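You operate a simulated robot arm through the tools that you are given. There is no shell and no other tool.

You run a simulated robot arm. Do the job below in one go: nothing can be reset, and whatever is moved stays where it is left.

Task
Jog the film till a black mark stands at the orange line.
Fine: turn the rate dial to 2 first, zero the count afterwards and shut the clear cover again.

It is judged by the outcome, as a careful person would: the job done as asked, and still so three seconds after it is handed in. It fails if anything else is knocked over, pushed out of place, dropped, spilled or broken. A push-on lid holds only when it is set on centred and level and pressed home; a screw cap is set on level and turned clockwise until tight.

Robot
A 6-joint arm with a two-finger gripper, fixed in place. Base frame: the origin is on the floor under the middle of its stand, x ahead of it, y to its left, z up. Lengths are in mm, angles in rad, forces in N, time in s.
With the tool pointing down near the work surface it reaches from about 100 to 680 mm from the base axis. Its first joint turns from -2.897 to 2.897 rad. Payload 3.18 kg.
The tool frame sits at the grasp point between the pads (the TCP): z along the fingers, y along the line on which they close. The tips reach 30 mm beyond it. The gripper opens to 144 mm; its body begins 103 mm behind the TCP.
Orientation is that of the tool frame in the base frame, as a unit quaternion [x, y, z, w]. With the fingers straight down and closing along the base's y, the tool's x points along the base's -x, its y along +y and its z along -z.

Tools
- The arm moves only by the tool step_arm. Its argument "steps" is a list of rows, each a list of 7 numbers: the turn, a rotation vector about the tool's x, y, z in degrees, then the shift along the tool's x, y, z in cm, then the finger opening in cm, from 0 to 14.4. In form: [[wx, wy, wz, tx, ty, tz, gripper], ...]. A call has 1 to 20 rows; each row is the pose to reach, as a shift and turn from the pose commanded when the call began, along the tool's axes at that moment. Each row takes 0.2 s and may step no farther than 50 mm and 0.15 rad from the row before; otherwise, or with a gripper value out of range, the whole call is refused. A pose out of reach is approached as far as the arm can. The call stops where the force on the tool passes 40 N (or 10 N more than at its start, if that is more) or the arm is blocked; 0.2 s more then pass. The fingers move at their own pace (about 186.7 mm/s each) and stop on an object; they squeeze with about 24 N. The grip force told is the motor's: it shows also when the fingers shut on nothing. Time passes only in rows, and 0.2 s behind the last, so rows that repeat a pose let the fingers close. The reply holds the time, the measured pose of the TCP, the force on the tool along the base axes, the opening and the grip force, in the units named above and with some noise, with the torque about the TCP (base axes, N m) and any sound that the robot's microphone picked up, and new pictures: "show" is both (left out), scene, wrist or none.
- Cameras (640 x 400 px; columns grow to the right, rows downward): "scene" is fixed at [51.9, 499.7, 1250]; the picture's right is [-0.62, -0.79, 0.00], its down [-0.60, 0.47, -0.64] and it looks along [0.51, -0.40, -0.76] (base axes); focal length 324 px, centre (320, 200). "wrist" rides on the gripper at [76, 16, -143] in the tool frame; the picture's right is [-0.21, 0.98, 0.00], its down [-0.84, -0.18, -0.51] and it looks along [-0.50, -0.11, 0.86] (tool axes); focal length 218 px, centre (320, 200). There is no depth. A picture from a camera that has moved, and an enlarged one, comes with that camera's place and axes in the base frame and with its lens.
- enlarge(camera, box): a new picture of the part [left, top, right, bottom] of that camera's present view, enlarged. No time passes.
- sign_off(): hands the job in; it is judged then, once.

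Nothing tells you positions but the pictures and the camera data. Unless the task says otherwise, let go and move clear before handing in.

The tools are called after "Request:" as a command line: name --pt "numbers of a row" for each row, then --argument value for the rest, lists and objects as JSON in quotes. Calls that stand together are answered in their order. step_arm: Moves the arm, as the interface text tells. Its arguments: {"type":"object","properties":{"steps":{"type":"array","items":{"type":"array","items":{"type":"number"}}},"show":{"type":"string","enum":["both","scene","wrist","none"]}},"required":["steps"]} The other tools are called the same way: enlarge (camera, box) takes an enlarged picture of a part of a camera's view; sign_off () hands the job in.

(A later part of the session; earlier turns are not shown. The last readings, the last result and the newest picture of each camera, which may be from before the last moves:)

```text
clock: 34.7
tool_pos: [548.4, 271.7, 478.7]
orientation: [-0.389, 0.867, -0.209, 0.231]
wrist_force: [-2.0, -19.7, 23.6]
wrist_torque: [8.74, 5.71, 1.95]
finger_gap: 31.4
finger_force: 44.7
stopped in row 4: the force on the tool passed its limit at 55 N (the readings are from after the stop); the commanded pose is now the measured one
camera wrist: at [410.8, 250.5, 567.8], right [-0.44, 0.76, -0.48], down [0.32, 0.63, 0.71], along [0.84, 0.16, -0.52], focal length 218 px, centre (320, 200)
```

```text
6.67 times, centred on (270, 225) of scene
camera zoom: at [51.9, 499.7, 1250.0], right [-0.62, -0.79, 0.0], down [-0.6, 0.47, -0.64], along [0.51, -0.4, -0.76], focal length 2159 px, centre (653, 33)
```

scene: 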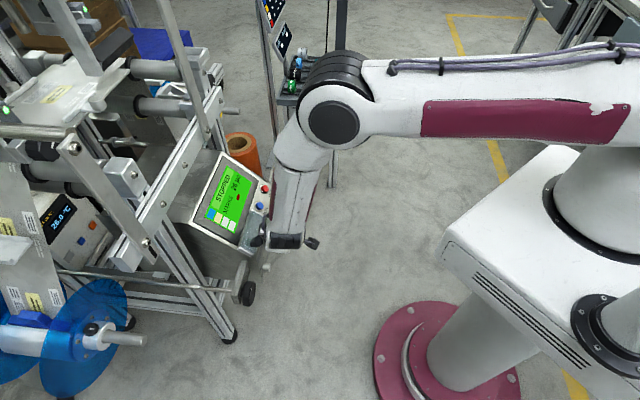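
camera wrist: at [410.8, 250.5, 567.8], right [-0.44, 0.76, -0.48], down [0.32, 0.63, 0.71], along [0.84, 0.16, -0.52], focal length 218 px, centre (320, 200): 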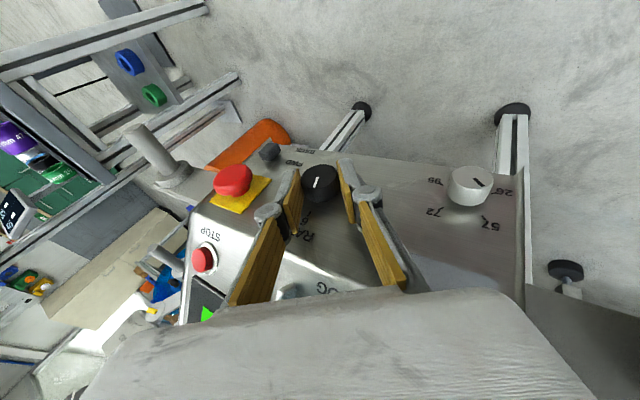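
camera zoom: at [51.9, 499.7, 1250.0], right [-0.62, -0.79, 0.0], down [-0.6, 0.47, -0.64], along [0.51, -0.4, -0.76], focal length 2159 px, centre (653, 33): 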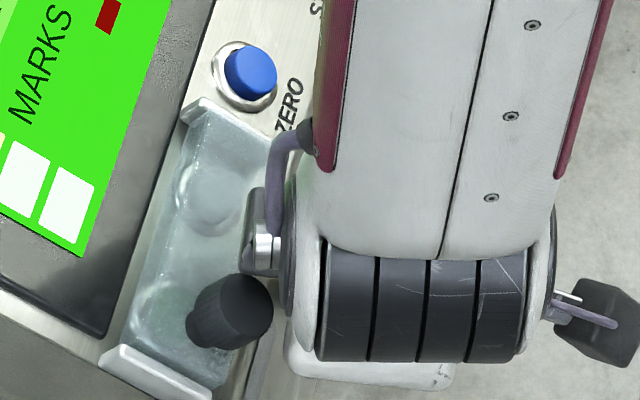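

The side box touches the cover knob when leaning this far; the cover itself has not moved. I'll turn back a few degrees to clear the knob, release the dial and withdraw. Then I'll approach the dial square-on and horizontally, which my reach model says is possible from below shoulder height.

Request:
step_arm --pt "-2.9 0 0.83 0.001 -0.112 0.003 2.5" --pt "-5.77 0 1.65 0.003 -0.224 0.011 2.5" --pt "-5.77 0 1.65 0.003 -0.224 0.011 4.5" --pt "-5.77 0 1.65 0.003 -0.224 0.011 6" --pt "-5.77 0 1.65 1.5 -0.224 -0.41 6" --pt "-5.77 0 1.65 3.3 -0.224 -0.93 6" --show "both"

Request:
enlarge --camera "scene" --box '[225, 165, 335, 265]'

Request:
enlarge --camera "wrist" --box '[220, 130, 440, 270]'

```text
clock: 36.1
tool_pos: [523.2, 249.1, 479.7]
orientation: [-0.391, 0.88, -0.162, 0.215]
wrist_force: [-0.3, -0.5, 0.3]
wrist_torque: [0.02, 0.0, -0.03]
finger_gap: 60.3
finger_force: 0.1
camera wrist: at [394.5, 218.9, 576.0], right [-0.48, 0.78, -0.39], down [0.36, 0.58, 0.73], along [0.8, 0.21, -0.56], focal length 218 px, centre (320, 200)
```

scene: 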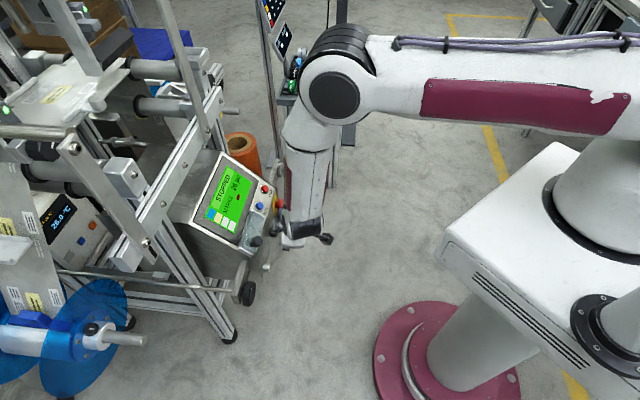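
wrist: 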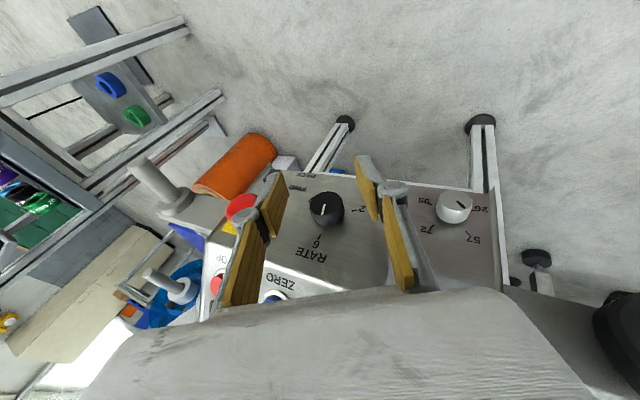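

```text
4.00 times, centred on (280, 215) of scene
camera zoom: at [51.9, 499.7, 1250.0], right [-0.62, -0.79, 0.0], down [-0.6, 0.47, -0.64], along [0.51, -0.4, -0.76], focal length 1296 px, centre (480, 140)
```

zoom: 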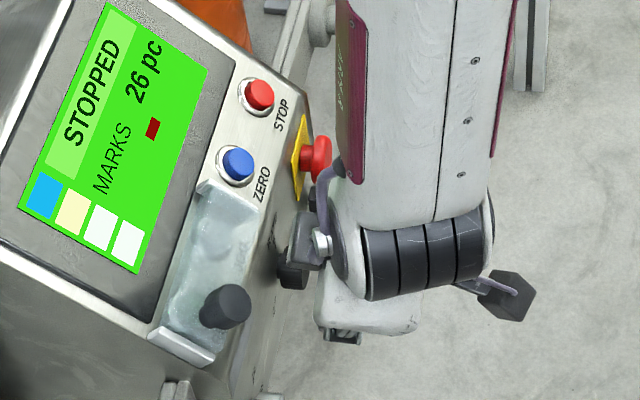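

```text
2.86 times, centred on (330, 200) of wrist
camera zoom: at [394.5, 218.9, 576.0], right [-0.48, 0.78, -0.39], down [0.36, 0.58, 0.73], along [0.8, 0.21, -0.56], focal length 624 px, centre (291, 200)
```

zoom: 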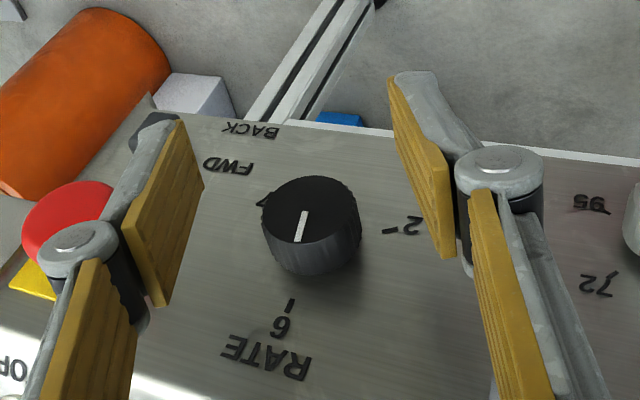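

The dial is released and clear, still close to 6. I'll move down and right into free space, where I can swing the tool to horizontal without the shoulder limit.

Request:
step_arm --pt "0 0 0 1.14 2.04 3.85 6" --pt "0 0 0 2.27 4.08 7.69 6" --pt "0 0 0 4.54 1.56 9.76 6" --pt "0 0 0 6.81 -0.96 11.83 6" --pt "0 0 0 9.08 -3.48 13.9 6" --pt "0 0 0 11.35 -6.0 15.97 6" --pt "0 0 0 13.61 -8.53 18.04 6" --show "both"

```text
clock: 37.7
tool_pos: [585.2, 68.1, 331.3]
orientation: [-0.391, 0.88, -0.163, 0.214]
wrist_force: [-0.3, 0.0, -0.2]
wrist_torque: [0.01, 0.01, -0.01]
finger_gap: 60.0
finger_force: 0.2
camera wrist: at [456.3, 38.7, 427.6], right [-0.48, 0.78, -0.39], down [0.36, 0.58, 0.73], along [0.8, 0.21, -0.56], focal length 218 px, centre (320, 200)
```

scene: 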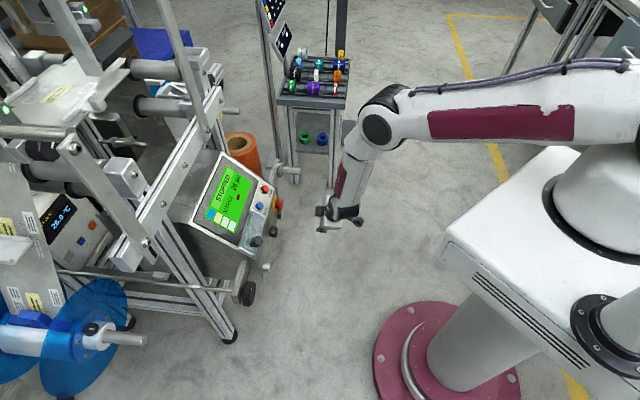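
wrist: 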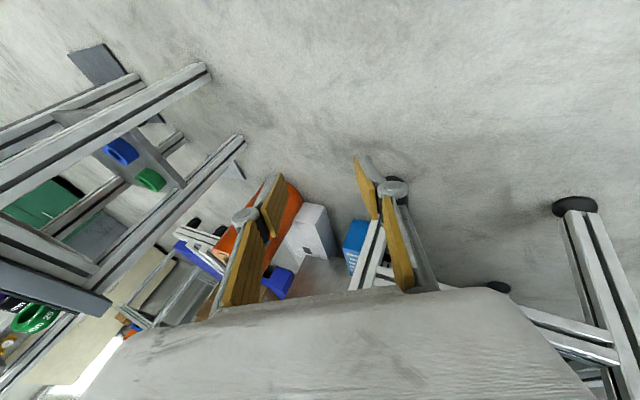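

I'm in free space. Now I'll swing the tool to point horizontally (slightly upward) along the panel's facing direction.

Request:
step_arm --pt "-1.41 -6.69 2.01 0 0 0 6" --pt "-2.82 -13.38 4.02 0 0 0 6" --pt "-4.22 -20.1 6.03 0 0 0 6" --pt "-5.63 -26.8 8.03 0 0 0 6" --pt "-7.04 -33.5 10.04 0 0 0 6" --pt "-8.45 -40.2 12.05 0 0 0 6" --pt "-9.85 -46.8 14.06 0 0 0 6" --pt "-11.26 -53.5 16.07 0 0 0 6" --pt "-12.67 -60.2 18.08 0 0 0 6" --pt "-14.08 -66.9 20.08 0 0 0 6" --pt "-15.48 -73.6 22.1 0 0 0 6" --pt "-16.89 -80.3 24.1 0 0 0 6" --show "both"

```text
clock: 40.0
tool_pos: [567.4, 313.0, 370.1]
orientation: [-0.234, 0.832, 0.035, 0.503]
wrist_force: [0.8, 0.0, -0.4]
wrist_torque: [0.04, -0.01, 0.0]
finger_gap: 59.6
finger_force: 0.0
out of reach, approached as far as the arm can: row 1, 2, 3, 4, 5, 6, 7, 8, 9, 10, 11
stopped in row 11: the force on the tool passed its limit at 158 N (the readings are from after the stop); the commanded pose is now the measured one
camera wrist: at [413.4, 259.4, 373.3], right [-0.33, 0.94, 0.0], down [-0.02, -0.01, 1.0], along [0.94, 0.33, 0.02], focal length 218 px, centre (320, 200)
```

scene: 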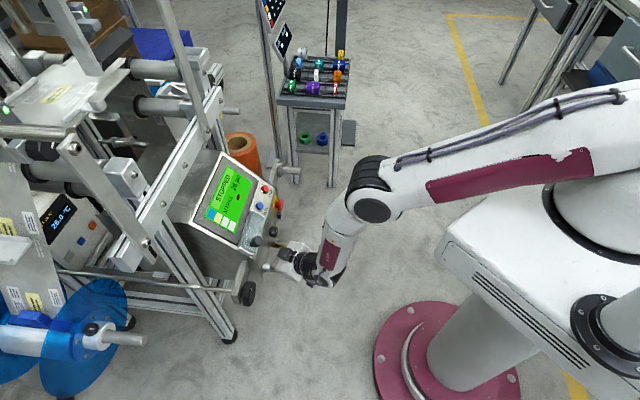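
wrist: 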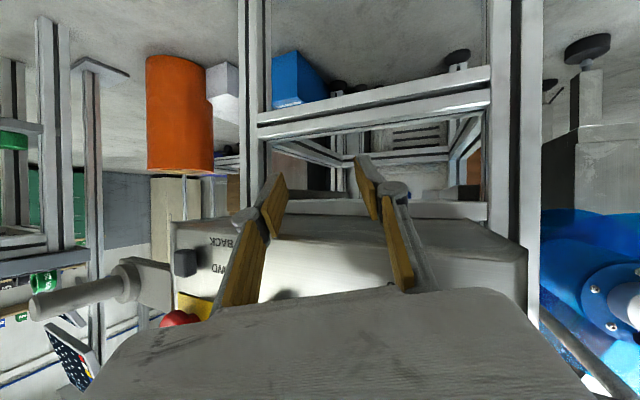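

That swing was not reachable and the arm wandered and bumped something hard before stopping. Before anything else I'll inspect the machine for any disturbance.

Request:
enlarge --camera "scene" --box '[190, 150, 340, 310]'

Request:
enlarge --camera "wrist" --box '[140, 130, 540, 340]'

Request:
enlarge --camera "scene" --box '[240, 220, 350, 300]'

```text
2.50 times, centred on (265, 230) of scene
camera zoom: at [51.9, 499.7, 1250.0], right [-0.62, -0.79, 0.0], down [-0.6, 0.47, -0.64], along [0.51, -0.4, -0.76], focal length 810 px, centre (458, 125)
```

zoom: 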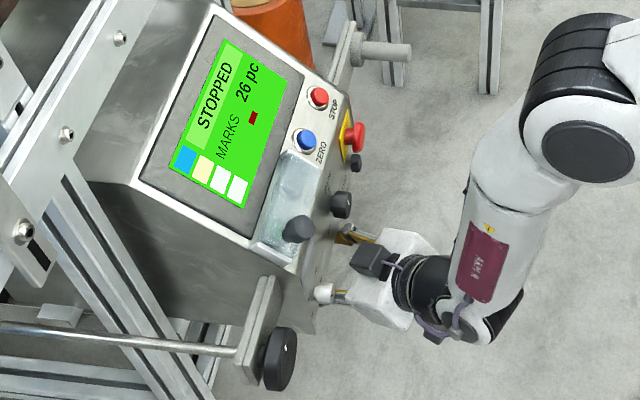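

```text
1.60 times, centred on (340, 235) of wrist
camera zoom: at [413.4, 259.4, 373.3], right [-0.33, 0.94, 0.0], down [-0.02, -0.01, 1.0], along [0.94, 0.33, 0.02], focal length 349 px, centre (288, 144)
```

zoom: 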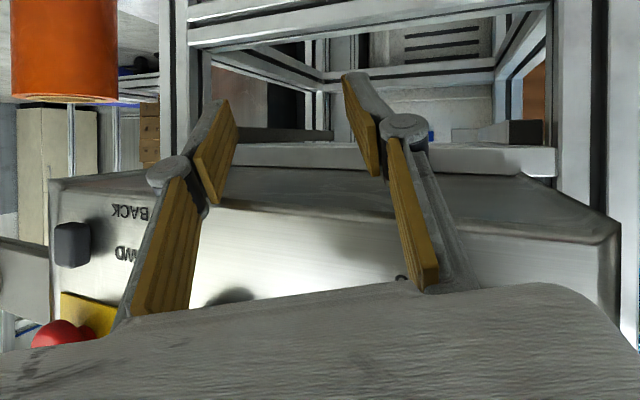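

```text
5.00 times, centred on (295, 260) of scene
camera zoom: at [51.9, 499.7, 1250.0], right [-0.62, -0.79, 0.0], down [-0.6, 0.47, -0.64], along [0.51, -0.4, -0.76], focal length 1619 px, centre (445, -100)
```

zoom: 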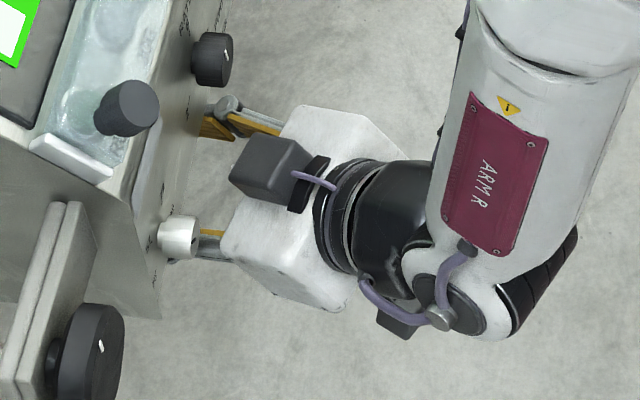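

The machine looks intact: display unchanged, E-stop and covers in place, fingers just in front of the white knob. I suspect a forearm-roll joint limit, because I wound that joint one way with the left-lean approach. I'll ease the gripper back out in very small moves, checking each one.

Request:
step_arm --pt "0 0 0 1.6 -0.29 -0.62 6" --pt "0 0 0 3.19 -0.58 -1.24 6" --show "both"

Request:
enlarge --camera "scene" --box '[240, 220, 350, 300]'

```text
clock: 40.6
tool_pos: [566.6, 312.8, 370.9]
orientation: [-0.235, 0.831, 0.036, 0.503]
wrist_force: [0.6, -0.1, -0.4]
wrist_torque: [0.05, 0.02, 0.0]
finger_gap: 59.9
finger_force: 0.1
out of reach, approached as far as the arm can: row 1, 2
camera wrist: at [413.2, 259.6, 373.2], right [-0.34, 0.94, 0.0], down [-0.02, -0.01, 1.0], along [0.94, 0.34, 0.02], focal length 218 px, centre (320, 200)
```

scene: 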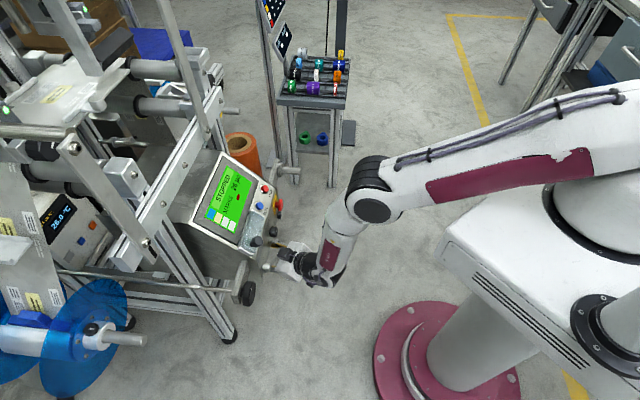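
wrist: 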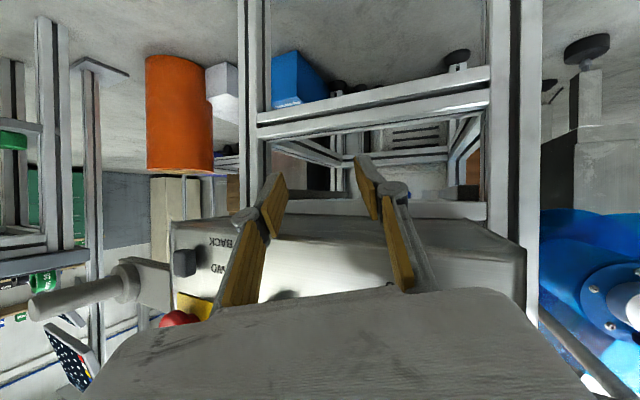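

```text
5.00 times, centred on (295, 260) of scene
camera zoom: at [51.9, 499.7, 1250.0], right [-0.62, -0.79, 0.0], down [-0.6, 0.47, -0.64], along [0.51, -0.4, -0.76], focal length 1619 px, centre (445, -100)
```

zoom: 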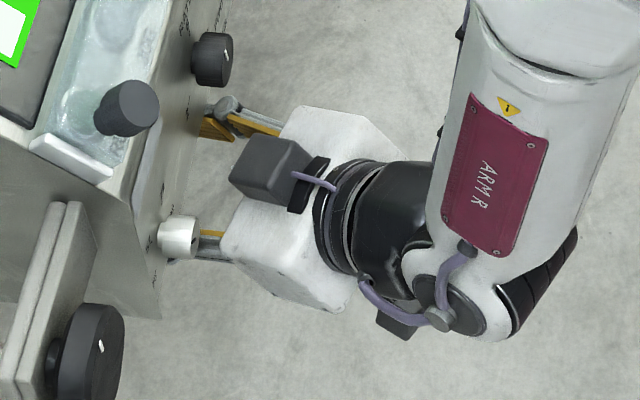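

The arm is unloaded but pinned at that joint limit, so I'll retrace toward the last good pose: the same rotation and translation in reverse, two small rows first.

Request:
step_arm --pt "0.2 3.1 -2.05 0.94 -1.82 -0.32 6" --pt "0.4 6.2 -4.1 1.88 -3.64 -0.63 6" --show "scene"

```text
clock: 41.2
tool_pos: [571.4, 275.9, 363.5]
orientation: [-0.261, 0.849, -0.002, 0.46]
wrist_force: [0.2, -0.3, 0.4]
wrist_torque: [0.01, 0.01, 0.05]
finger_gap: 59.9
finger_force: 0.1
```

scene: 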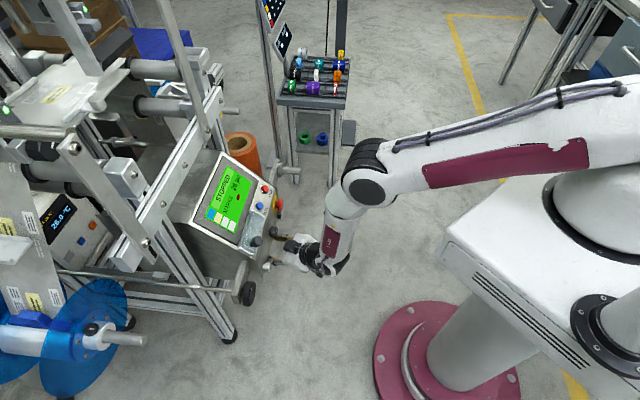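

Retracing works. Continuing back to the last good pose.

Request:
step_arm --pt "0.33 5.17 -3.42 1.86 -2.97 -0.33 6" --pt "0.65 10.3 -6.83 3.72 -5.93 -0.67 6" --pt "0.98 15.5 -10.25 5.58 -8.9 -1.0 6" --pt "1.3 20.7 -13.7 7.43 -11.87 -1.33 6" --pt "1.63 25.8 -17.1 9.3 -14.83 -1.67 6" --pt "1.95 31.0 -20.5 11.15 -17.8 -2.0 6" --show "scene"

```text
clock: 42.6
tool_pos: [585.3, 64.0, 330.4]
orientation: [-0.391, 0.88, -0.163, 0.215]
wrist_force: [0.3, -0.1, 0.8]
wrist_torque: [0.01, 0.02, -0.01]
finger_gap: 59.9
finger_force: 0.0
out of reach, approached as far as the arm can: row 1, 2
```

scene: 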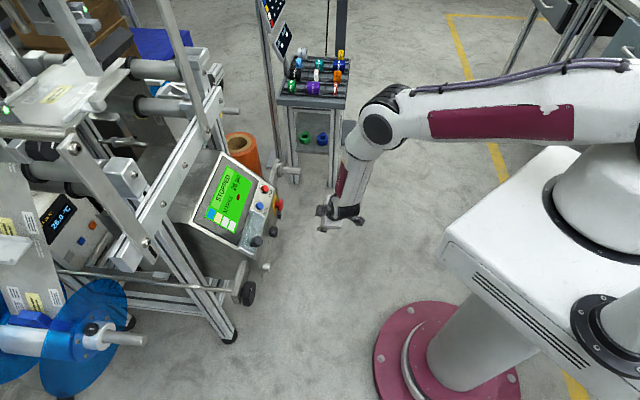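

Back at the known pose. I'll retrace the rest of the way, up in front of the panel and then to the near-vertical pose, to unwind the forearm joint completely.

Request:
step_arm --pt "0 0 0 -2.27 2.52 -2.07 6" --pt "0 0 0 -4.54 5.04 -4.14 6" --pt "0 0 0 -6.81 7.56 -6.21 6" --pt "0 0 0 -9.08 10.08 -8.28 6" --pt "0 0 0 -11.34 12.61 -10.35 6" --pt "0 0 0 -12.48 10.57 -14.2 6" --pt "0 0 0 -13.61 8.53 -18.04 6" --show "none"

```text
clock: 44.2
tool_pos: [522.8, 243.5, 481.2]
orientation: [-0.391, 0.88, -0.163, 0.214]
wrist_force: [0.2, -0.4, 0.8]
wrist_torque: [0.02, -0.03, 0.0]
finger_gap: 60.1
finger_force: 0.0
```

Request:
step_arm --pt "-0.88 1.58 0.02 -0.47 -0.6 -1.29 6" --pt "-1.77 3.15 0.04 -0.93 -1.19 -2.57 6" --pt "-2.65 4.73 0.06 -1.4 -1.79 -3.86 6" --pt "-3.54 6.3 0.08 -1.86 -2.38 -5.15 6" --pt "-4.42 7.88 0.09 -2.33 -2.98 -6.43 6" --pt "-5.3 9.45 0.11 -2.79 -3.57 -7.72 6" --pt "-6.19 11.0 0.13 -3.26 -4.17 -9.0 6" --pt "-7.07 12.6 0.15 -3.72 -4.76 -10.29 6" --show "wrist"

Request:
enlarge --camera "wrist" --box '[250, 100, 480, 250]'

```text
clock: 46.0
tool_pos: [522.5, 254.9, 599.4]
orientation: [-0.383, 0.906, -0.151, 0.092]
wrist_force: [0.0, 0.3, -0.2]
wrist_torque: [0.01, -0.02, -0.01]
finger_gap: 59.9
finger_force: 0.0
camera wrist: at [418.1, 240.0, 723.7], right [-0.51, 0.8, -0.33], down [0.56, 0.59, 0.58], along [0.66, 0.11, -0.75], focal length 218 px, centre (320, 200)
```

wrist: 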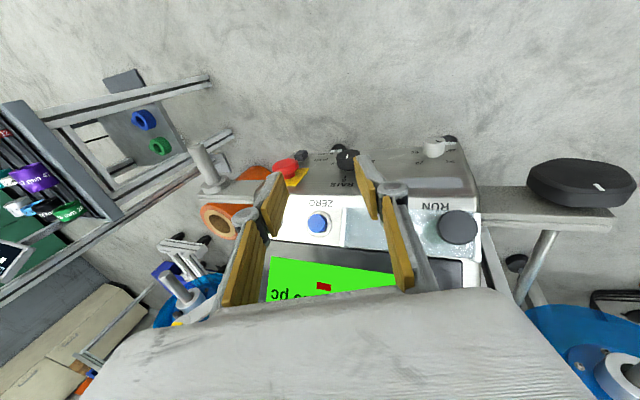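

```text
2.67 times, centred on (365, 175) of wrist
camera zoom: at [418.1, 240.0, 723.7], right [-0.51, 0.8, -0.33], down [0.56, 0.59, 0.58], along [0.66, 0.11, -0.75], focal length 582 px, centre (200, 267)
```

zoom: 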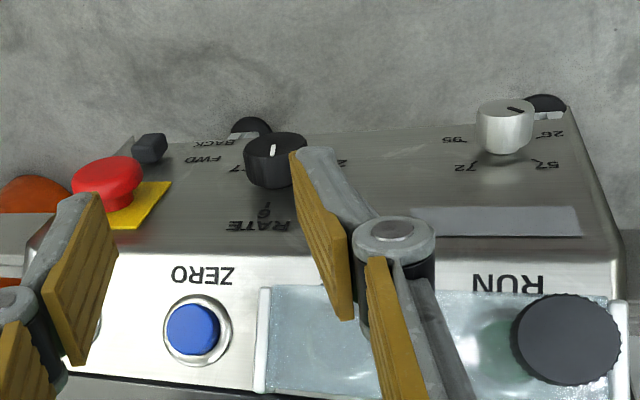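

The white knob and dial look unchanged. Now I'll un-lean to vertical here, which was good before.

Request:
step_arm --pt "-2.5 0 0.13 0 0 0 6" --pt "-5 0 0.26 0 0 0 6" --pt "-7.5 0 0.39 0 0 0 6" --pt "-10 0 0.52 0 0 0 6" --pt "-12.5 0 0.65 0 0 0 6" --pt "-15 0 0.78 0 0 0 6" --pt "-17.5 0 0.91 0 0 0 6" --pt "-20 0 1.04 0 0 0 6" --show "scene"

```text
clock: 47.8
tool_pos: [522.4, 254.9, 599.3]
orientation: [-0.385, 0.923, 0.011, 0.026]
wrist_force: [0.2, 0.9, 0.1]
wrist_torque: [-0.03, 0.0, -0.02]
finger_gap: 59.8
finger_force: 0.0
```

scene: 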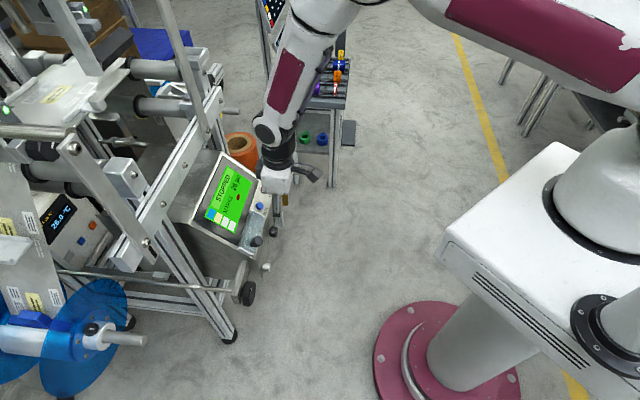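

Vertical again. Next I'll move right into free space while turning the tool to face radially outward, so that it can later pitch up in the arm's own plane without rolling the forearm.

Request:
step_arm --pt "0.17 0.38 6.01 1.74 -3.33 0.39 6" --pt "0.35 0.76 12.0 3.48 -6.66 0.79 6" --pt "0.52 1.14 18.0 5.22 -9.99 1.18 6" --pt "0.69 1.52 24.05 6.97 -13.3 1.57 6" --pt "0.86 1.9 30.1 8.7 -16.6 1.96 6" --pt "1.04 2.28 36.1 10.45 -20.0 2.36 6" --pt "1.21 2.66 42.1 12.2 -23.3 2.75 6" --pt "1.38 3.04 48.1 13.93 -26.63 3.14 6" --show "scene"

```text
clock: 49.6
tool_pos: [616.9, -29.4, 561.2]
orientation: [0.024, 1.0, -0.001, 0.0]
wrist_force: [-0.2, 0.6, 0.2]
wrist_torque: [-0.03, -0.01, -0.01]
finger_gap: 60.0
finger_force: 0.0
```

scene: 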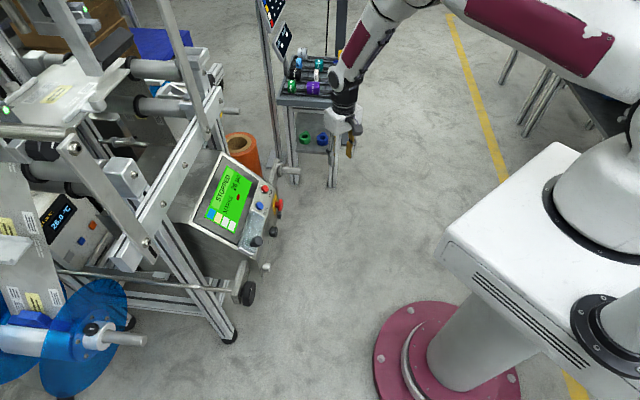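

Request:
step_arm --pt "0 0 0 0 0 4.3 6" --pt "0 0 0 0 0 8.6 6" --pt "0 0 0 0 0 13.0 6" --pt "0 0 0 0 0 17.3 6" --pt "0 0 0 0 0 21.6 6" --show "both"

```text
clock: 50.8
tool_pos: [605.3, -31.0, 351.1]
orientation: [0.025, 1.0, 0.0, 0.001]
wrist_force: [-0.8, 1.1, -0.7]
wrist_torque: [0.0, 0.0, 0.03]
finger_gap: 60.3
finger_force: 0.0
out of reach, approached as far as the arm can: row 5
camera wrist: at [528.5, -8.5, 494.6], right [0.26, 0.97, 0.0], down [0.83, -0.22, 0.51], along [0.49, -0.13, -0.86], focal length 218 px, centre (320, 200)
```

scene: 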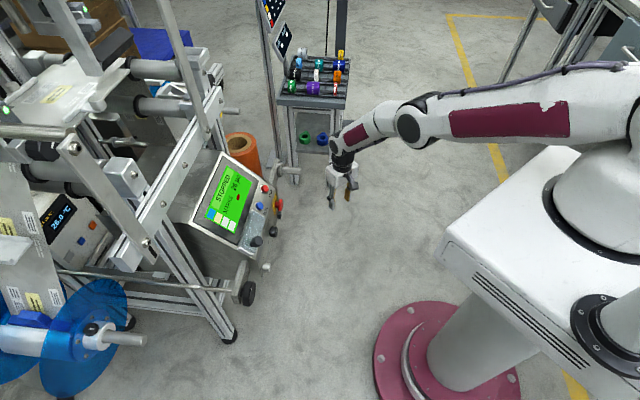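
wrist: 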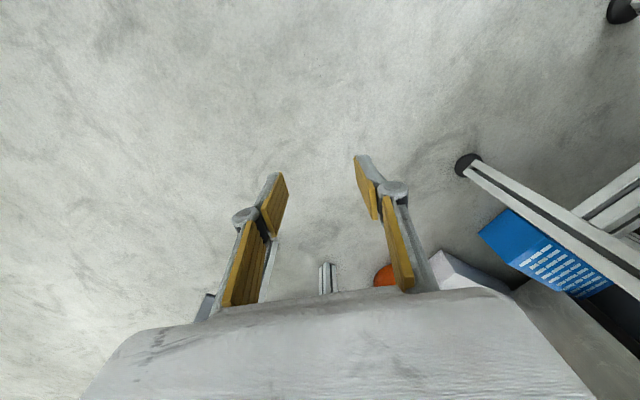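

That low pose was at the arm's outer limit, which let me refine my model: shoulder about 1075 mm high, two roughly 400 mm links, and a forearm-roll limit of about ±130° that explains every earlier refusal. I'll pull in a little and test pitching the tool up purely in the arm's plane, in small steps and far from everything.

Request:
step_arm --pt "0 0 0 2.0 0.1 -2.5 6" --pt "0 0 0 4.0 0.1 -5.0 6" --pt "0 -5 0 4.0 0.1 -5.0 6" --pt "0 -10 0 4.0 0.1 -5.0 6" --pt "0 -15 0 4.0 0.1 -5.0 6" --pt "0 -20 0 4.0 0.1 -5.0 6" --show "none"

```text
clock: 52.2
tool_pos: [566.2, -27.1, 402.4]
orientation: [0.023, 0.984, -0.006, 0.174]
wrist_force: [-0.9, -0.5, 0.8]
wrist_torque: [0.01, 0.02, 0.03]
finger_gap: 59.7
finger_force: 0.0
```

No refusal, and the wrist has passed through straight. Continuing to pitch up in the same plane.

Request:
step_arm --pt "0 -6 0 0 0 0 6" --pt "0 -12 0 0 0 0 6" --pt "0 -18 0 0 0 0 6" --pt "0 -24 0 0 0 0 6" --pt "0 -30 0 0 0 0 6" --show "none"

```text
clock: 53.4
tool_pos: [566.2, -27.2, 403.1]
orientation: [0.022, 0.906, -0.011, 0.423]
wrist_force: [-0.6, 0.2, -0.9]
wrist_torque: [0.01, 0.0, 0.02]
finger_gap: 59.7
finger_force: 0.0
```

Request:
step_arm --pt "0 -6 0 0 0 0 6" --pt "0 -12 0 0 0 0 6" --pt "0 -18 0 0 0 0 6" --pt "0 -24 0 0 0 0 6" --pt "0 -30 0 0 0 0 6" --show "scene"

```text
clock: 54.6
tool_pos: [570.6, -26.6, 455.3]
orientation: [0.019, 0.766, -0.017, 0.642]
wrist_force: [-0.4, 0.6, 0.1]
wrist_torque: [-0.01, 0.01, 0.02]
finger_gap: 59.9
finger_force: 0.1
out of reach, approached as far as the arm can: row 4, 5
```

scene: 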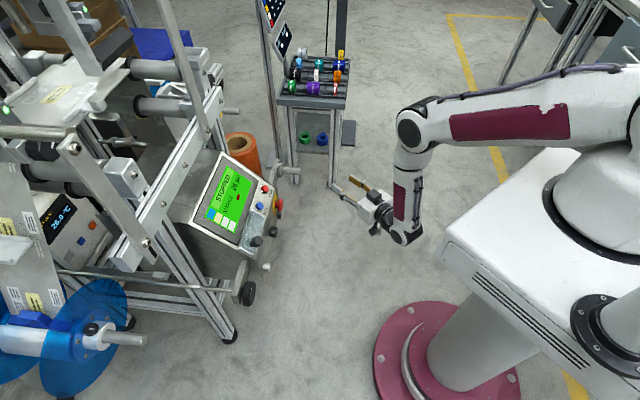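

The arm can hold the tool nearly horizontal (80° pitch). That is enough for the dial, so I'll now swing the heading to 45° while moving to a standoff in front of it, in two checked halves.

Request:
step_arm --pt "-5.22 0 -0.93 -0.01 2.81 -0.72 6" --pt "-10.44 0 -1.85 -0.02 5.63 -1.44 6" --pt "-15.67 0 -2.78 -0.04 8.44 -2.16 6" --pt "-20.9 0 -3.7 -0.05 11.26 -2.88 6" --show "scene"

```text
clock: 55.6
tool_pos: [548.9, 87.6, 459.4]
orientation: [-0.125, 0.756, 0.103, 0.635]
wrist_force: [0.3, 0.0, -0.9]
wrist_torque: [-0.03, -0.06, -0.04]
finger_gap: 59.8
finger_force: 0.0
```

scene: 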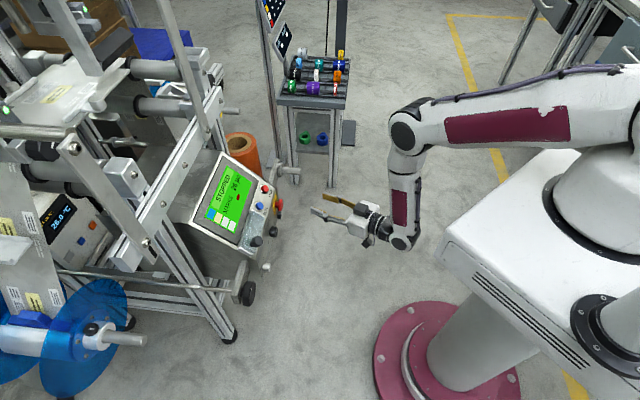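

Request:
step_arm --pt "-5.2 -0.02 -0.92 -0.24 2.88 0.32 6" --pt "-10.4 -0.03 -1.84 -0.48 5.75 0.64 6" --pt "-15.6 -0.05 -2.76 -0.72 8.63 0.97 6" --pt "-20.8 -0.06 -3.68 -0.96 11.5 1.29 6" --pt "-26.0 -0.08 -4.6 -1.2 14.38 1.61 6" --show "both"

Request:
enlarge --camera "wrist" --box '[200, 120, 440, 300]'

```text
clock: 56.8
tool_pos: [521.4, 229.2, 468.5]
orientation: [-0.293, 0.707, 0.244, 0.595]
wrist_force: [0.3, -0.6, 0.2]
wrist_torque: [-0.03, 0.01, 0.0]
finger_gap: 60.0
finger_force: 0.2
camera wrist: at [399.6, 133.0, 418.2], right [-0.67, 0.72, 0.2], down [-0.13, -0.37, 0.92], along [0.74, 0.59, 0.34], focal length 218 px, centre (320, 200)
```

scene: 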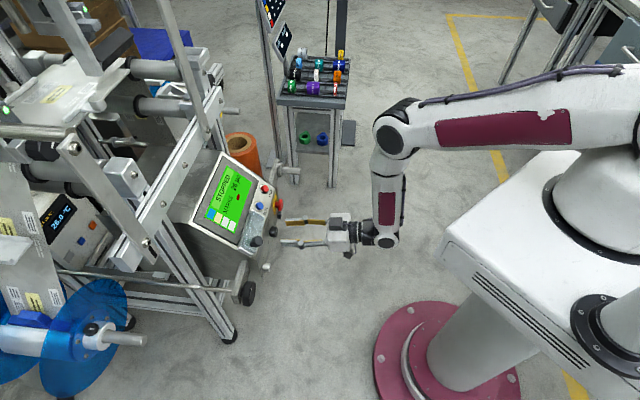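
wrist: 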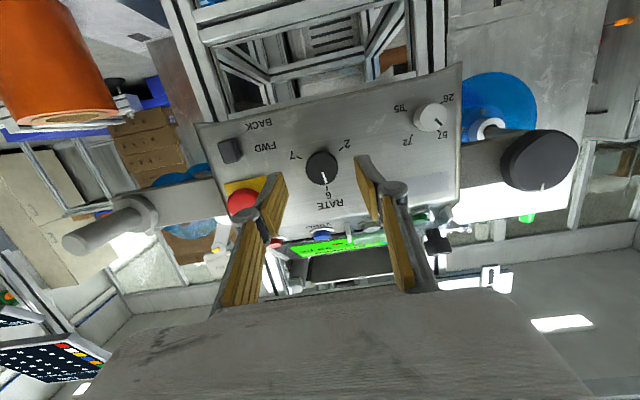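

```text
2.22 times, centred on (320, 210) of wrist
camera zoom: at [399.6, 133.0, 418.2], right [-0.67, 0.72, 0.2], down [-0.13, -0.37, 0.92], along [0.74, 0.59, 0.34], focal length 485 px, centre (320, 178)
```

zoom: 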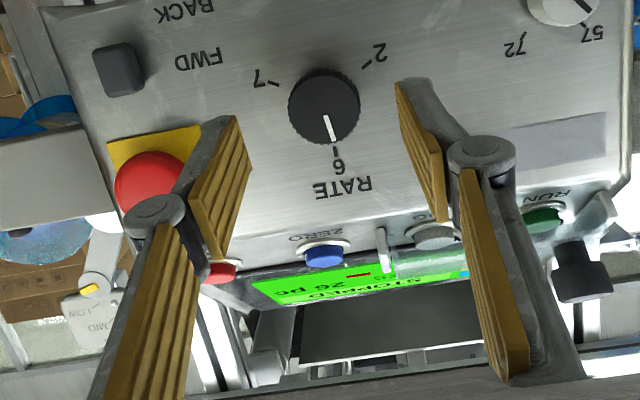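

The tool is now square to the front face, with the dial right ahead reading 6. I'll check the white knob's setting and the dial alignment in detail.

Request:
enlarge --camera "wrist" --box '[385, 80, 475, 160]'

Request:
enlarge --camera "wrist" --box '[280, 130, 370, 210]'

Request:
enlarge --camera "scene" --box '[225, 180, 345, 280]'

```text
5.00 times, centred on (430, 120) of wrist
camera zoom: at [399.6, 133.0, 418.2], right [-0.67, 0.72, 0.2], down [-0.13, -0.37, 0.92], along [0.74, 0.59, 0.34], focal length 1091 px, centre (-230, 600)
```

zoom: 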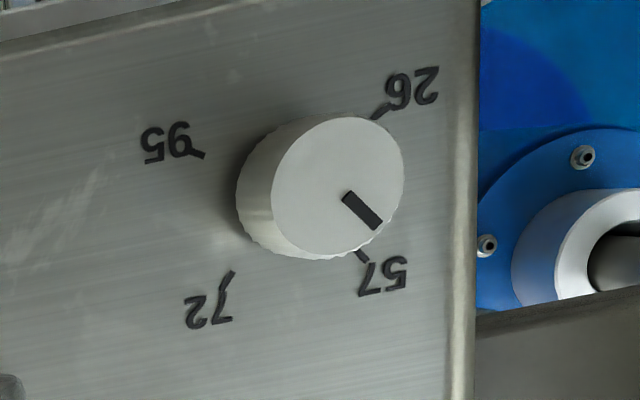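

```text
5.00 times, centred on (325, 170) of wrist
camera zoom: at [399.6, 133.0, 418.2], right [-0.67, 0.72, 0.2], down [-0.13, -0.37, 0.92], along [0.74, 0.59, 0.34], focal length 1091 px, centre (295, 350)
```

zoom: 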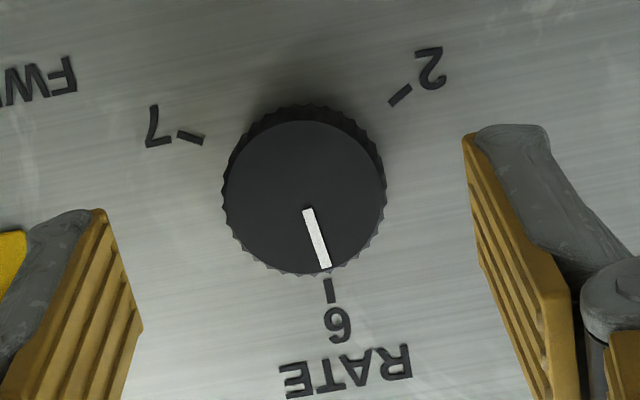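

```text
4.00 times, centred on (285, 230) of scene
camera zoom: at [51.9, 499.7, 1250.0], right [-0.62, -0.79, 0.0], down [-0.6, 0.47, -0.64], along [0.51, -0.4, -0.76], focal length 1296 px, centre (460, 80)
```

zoom: 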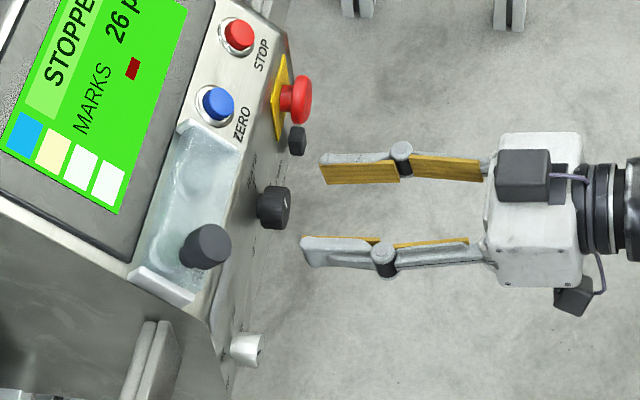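

The white knob sits exactly on its 57 tick and the dial is at 6, so nothing was disturbed. I'll now move straight in onto the dial and narrow the fingers.

Request:
step_arm --pt "0 0 0 -0.15 0.05 1.25 6" --pt "0 0 0 -0.29 0.09 2.5 5" --pt "0 0 0 -0.44 0.14 3.56 4.2" --pt "0 0 0 -0.44 0.14 3.56 3.8" --show "wrist"

Request:
enlarge --camera "wrist" --box '[250, 130, 400, 250]'

Request:
enlarge --camera "scene" --box '[235, 190, 325, 265]'

```text
clock: 57.8
tool_pos: [545.8, 254.2, 466.9]
orientation: [-0.292, 0.708, 0.244, 0.595]
wrist_force: [0.2, -0.1, 1.4]
wrist_torque: [0.0, 0.01, -0.01]
finger_gap: 37.8
finger_force: 0.1
camera wrist: at [424.2, 159.0, 415.8], right [-0.66, 0.72, 0.2], down [-0.13, -0.37, 0.92], along [0.74, 0.58, 0.34], focal length 218 px, centre (320, 200)
```

wrist: 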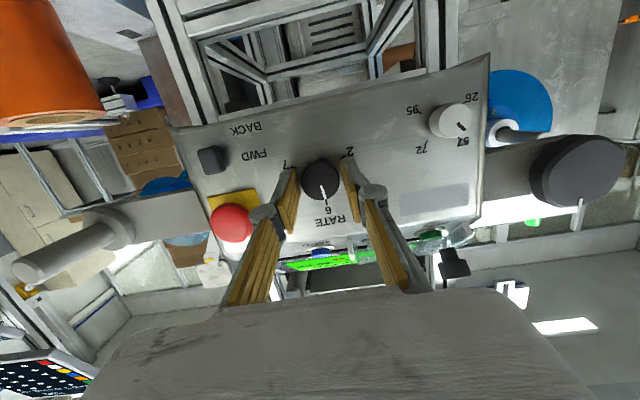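

```text
3.33 times, centred on (325, 190) of wrist
camera zoom: at [424.2, 159.0, 415.8], right [-0.66, 0.72, 0.2], down [-0.13, -0.37, 0.92], along [0.74, 0.58, 0.34], focal length 728 px, centre (303, 233)
```

zoom: 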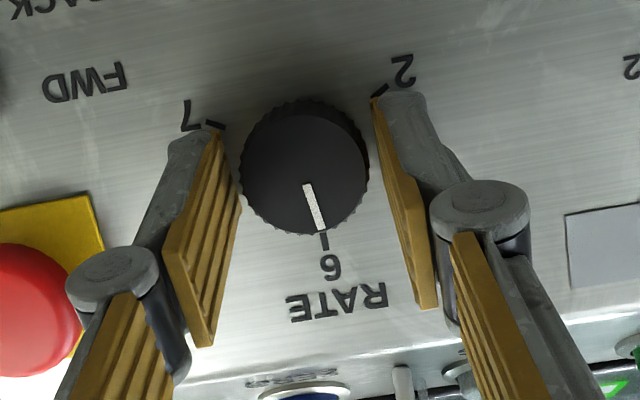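

```text
5.33 times, centred on (280, 228) of scene
camera zoom: at [51.9, 499.7, 1250.0], right [-0.62, -0.79, 0.0], down [-0.6, 0.47, -0.64], along [0.51, -0.4, -0.76], focal length 1727 px, centre (533, 53)
```

zoom: 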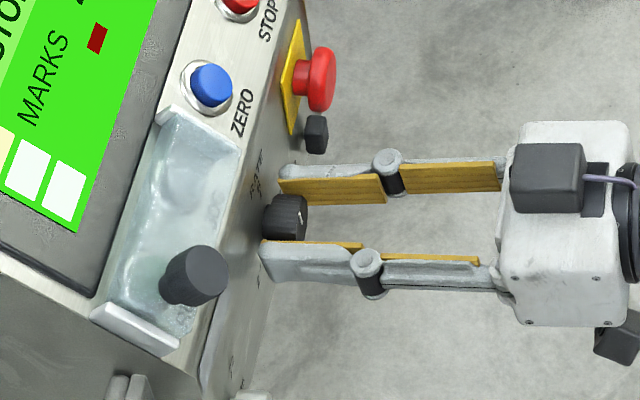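

Well centred. Closing on the dial.

Request:
step_arm --pt "0 0 0 0 0 0 3.3" --pt "0 0 0 0 0 0 2.8" --pt "0 0 0 0 0 0 2.5" --pt "0 0 0 0 0 0 2.5" --show "none"

```text
clock: 58.8
tool_pos: [544.7, 254.6, 467.1]
orientation: [-0.292, 0.708, 0.243, 0.595]
wrist_force: [-0.6, 6.5, -0.7]
wrist_torque: [0.01, 0.0, 0.13]
finger_gap: 31.3
finger_force: 44.8
```

Gripped evenly. Now turning the dial counter-clockwise 40° about its axis.

Request:
step_arm --pt "0.86 0 -4.92 0.002 0.044 0 2.5" --pt "1.72 0 -9.84 0.007 0.087 0.001 2.5" --pt "2.57 0 -14.76 0.017 0.129 0.003 2.5" --pt "3.43 0 -19.7 0.03 0.171 0.005 2.5" --pt "4.29 0 -24.6 0.046 0.211 0.008 2.5" --pt "5.15 0 -29.5 0.066 0.25 0.012 2.5" --pt "6.0 0 -34.4 0.089 0.287 0.016 2.5" --pt "6.86 0 -39.4 0.115 0.321 0.02 2.5" --show "wrist"

Request:
enlarge --camera "wrist" --box '[250, 130, 400, 250]'

```text
clock: 60.6
tool_pos: [543.2, 256.4, 465.2]
orientation: [-0.479, 0.58, -0.013, 0.659]
wrist_force: [1.2, 4.1, 2.7]
wrist_torque: [0.24, -0.25, 0.18]
finger_gap: 31.3
finger_force: 45.5
camera wrist: at [447.7, 135.2, 416.2], right [-0.59, 0.65, -0.48], down [-0.57, 0.07, 0.82], along [0.57, 0.76, 0.33], focal length 218 px, centre (320, 200)
```

wrist: 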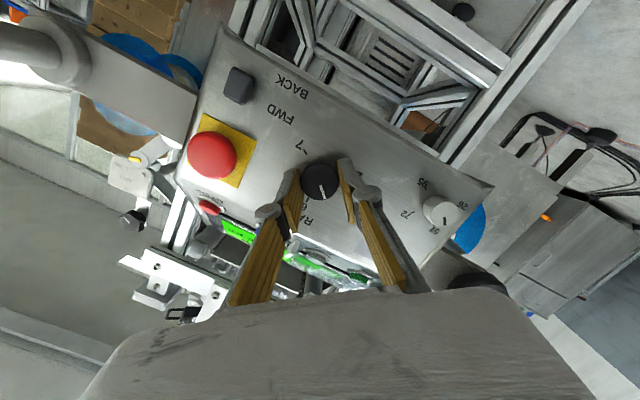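

```text
3.33 times, centred on (325, 190) of wrist
camera zoom: at [447.7, 135.2, 416.2], right [-0.59, 0.65, -0.48], down [-0.57, 0.07, 0.82], along [0.57, 0.76, 0.33], focal length 728 px, centre (303, 233)
```

zoom: 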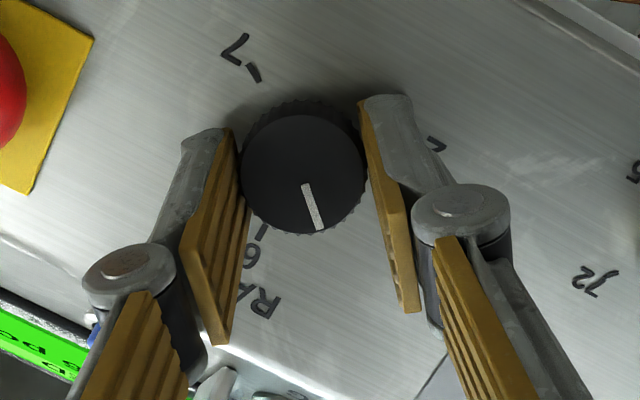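

The dial followed the full 40° with low force. I'll continue by rotating about the tool axis, which passes through the dial centre.

Request:
step_arm --pt "0 0 -5 0 0 0 2.5" --pt "0 0 -10 0 0 0 2.5" --pt "0 0 -15 0 0 0 2.5" --pt "0 0 -20 0 0 0 2.5" --pt "0 0 -25 0 0 0 2.5" --pt "0 0 -30 0 0 0 2.5" --pt "0 0 -35 0 0 0 2.5" --pt "0 0 -40 0 0 0 2.5" --show "wrist"

Request:
enlarge --camera "wrist" --box '[250, 130, 400, 250]'

```text
clock: 62.4
tool_pos: [542.9, 257.0, 466.1]
orientation: [0.649, -0.381, 0.238, -0.614]
wrist_force: [-4.4, -4.4, 15.4]
wrist_torque: [0.47, -0.53, -0.8]
finger_gap: 32.3
finger_force: 45.5
camera wrist: at [474.1, 110.7, 456.0], right [-0.32, 0.21, -0.92], down [-0.86, 0.34, 0.38], along [0.4, 0.92, 0.07], focal length 218 px, centre (320, 200)
```

wrist: 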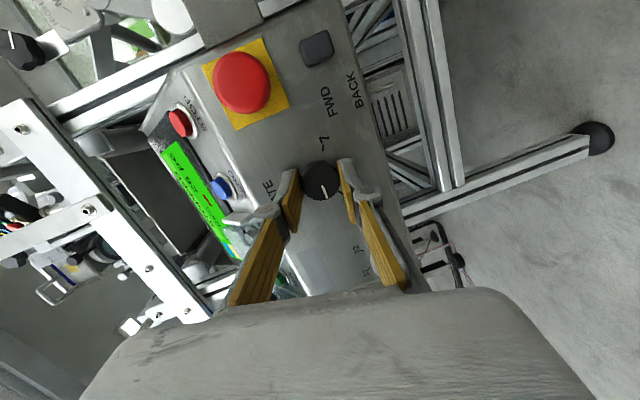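

```text
3.33 times, centred on (325, 190) of wrist
camera zoom: at [474.1, 110.7, 456.0], right [-0.32, 0.21, -0.92], down [-0.86, 0.34, 0.38], along [0.4, 0.92, 0.07], focal length 728 px, centre (303, 233)
```

zoom: 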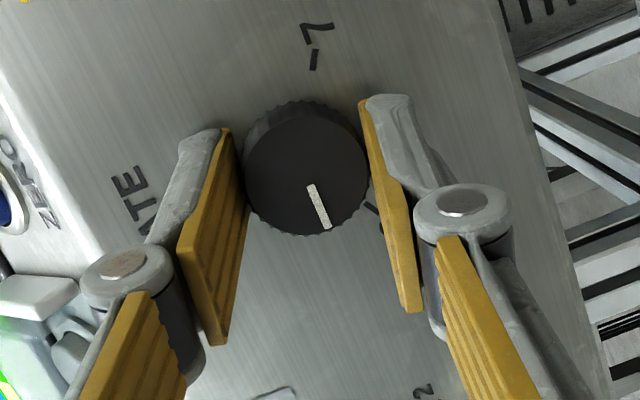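

80° done in total, with only a modest side force from the slight tilt. I'll continue in smaller increments towards the 2 tick.

Request:
step_arm --pt "0 0 -4 0 0 0 2.5" --pt "0 0 -8 0 0 0 2.5" --pt "0 0 -12 0 0 0 2.5" --pt "0 0 -16 0 0 0 2.5" --pt "0 0 -20 0 0 0 2.5" --show "wrist"

Request:
enlarge --camera "wrist" --box '[250, 130, 400, 250]'

```text
clock: 63.6
tool_pos: [542.7, 256.9, 464.2]
orientation: [0.706, -0.263, 0.341, -0.562]
wrist_force: [4.9, -2.0, 8.0]
wrist_torque: [0.57, -0.69, -0.88]
finger_gap: 32.6
finger_force: 45.4
camera wrist: at [479.9, 108.6, 482.6], right [-0.12, -0.06, -0.99], down [-0.93, 0.37, 0.09], along [0.36, 0.93, -0.1], focal length 218 px, centre (320, 200)
```

wrist: 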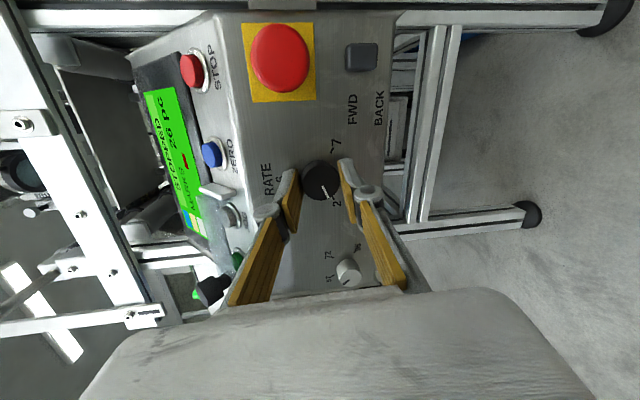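

```text
3.33 times, centred on (325, 190) of wrist
camera zoom: at [479.9, 108.6, 482.6], right [-0.12, -0.06, -0.99], down [-0.93, 0.37, 0.09], along [0.36, 0.93, -0.1], focal length 728 px, centre (303, 233)
```

zoom: 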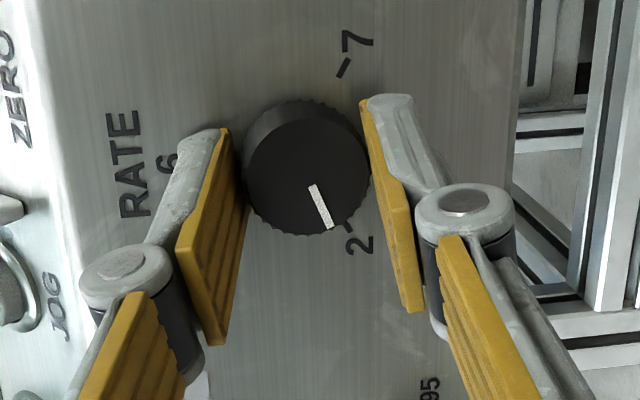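

The pointer is now about 12° short of the 2 tick. A last small turn.

Request:
step_arm --pt "0 0 -4 0 0 0 2.5" --pt "0 0 -8 0 0 0 2.5" --pt "0 0 -12 0 0 0 2.5" --pt "0 0 -12 0 0 0 2.5" --show "wrist"

Request:
enlarge --camera "wrist" --box '[290, 140, 370, 220]'

```text
clock: 64.6
tool_pos: [544.3, 257.8, 465.0]
orientation: [0.729, -0.187, 0.397, -0.524]
wrist_force: [27.1, 9.4, -4.1]
wrist_torque: [0.92, 0.65, 0.25]
finger_gap: 32.8
finger_force: 45.5
camera wrist: at [481.5, 111.5, 498.5], right [0.01, -0.23, -0.97], down [-0.94, 0.34, -0.09], along [0.35, 0.91, -0.21], focal length 218 px, centre (320, 200)
```

wrist: 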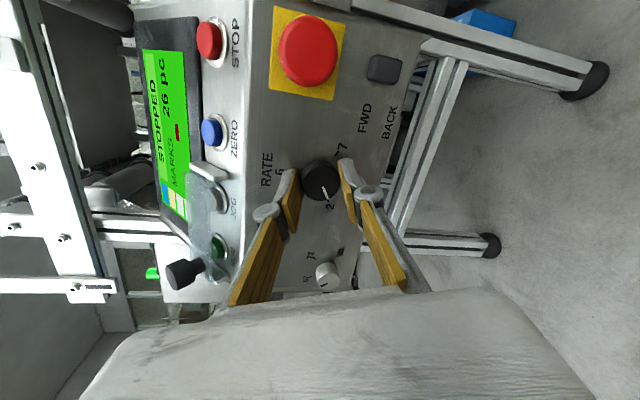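

```text
5.00 times, centred on (330, 180) of wrist
camera zoom: at [481.5, 111.5, 498.5], right [0.01, -0.23, -0.97], down [-0.94, 0.34, -0.09], along [0.35, 0.91, -0.21], focal length 1091 px, centre (270, 300)
```

zoom: 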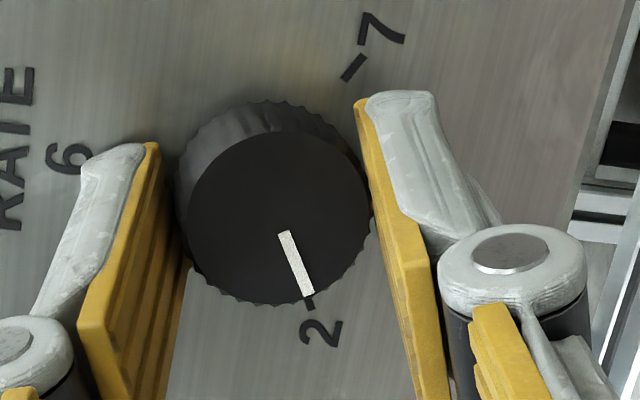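

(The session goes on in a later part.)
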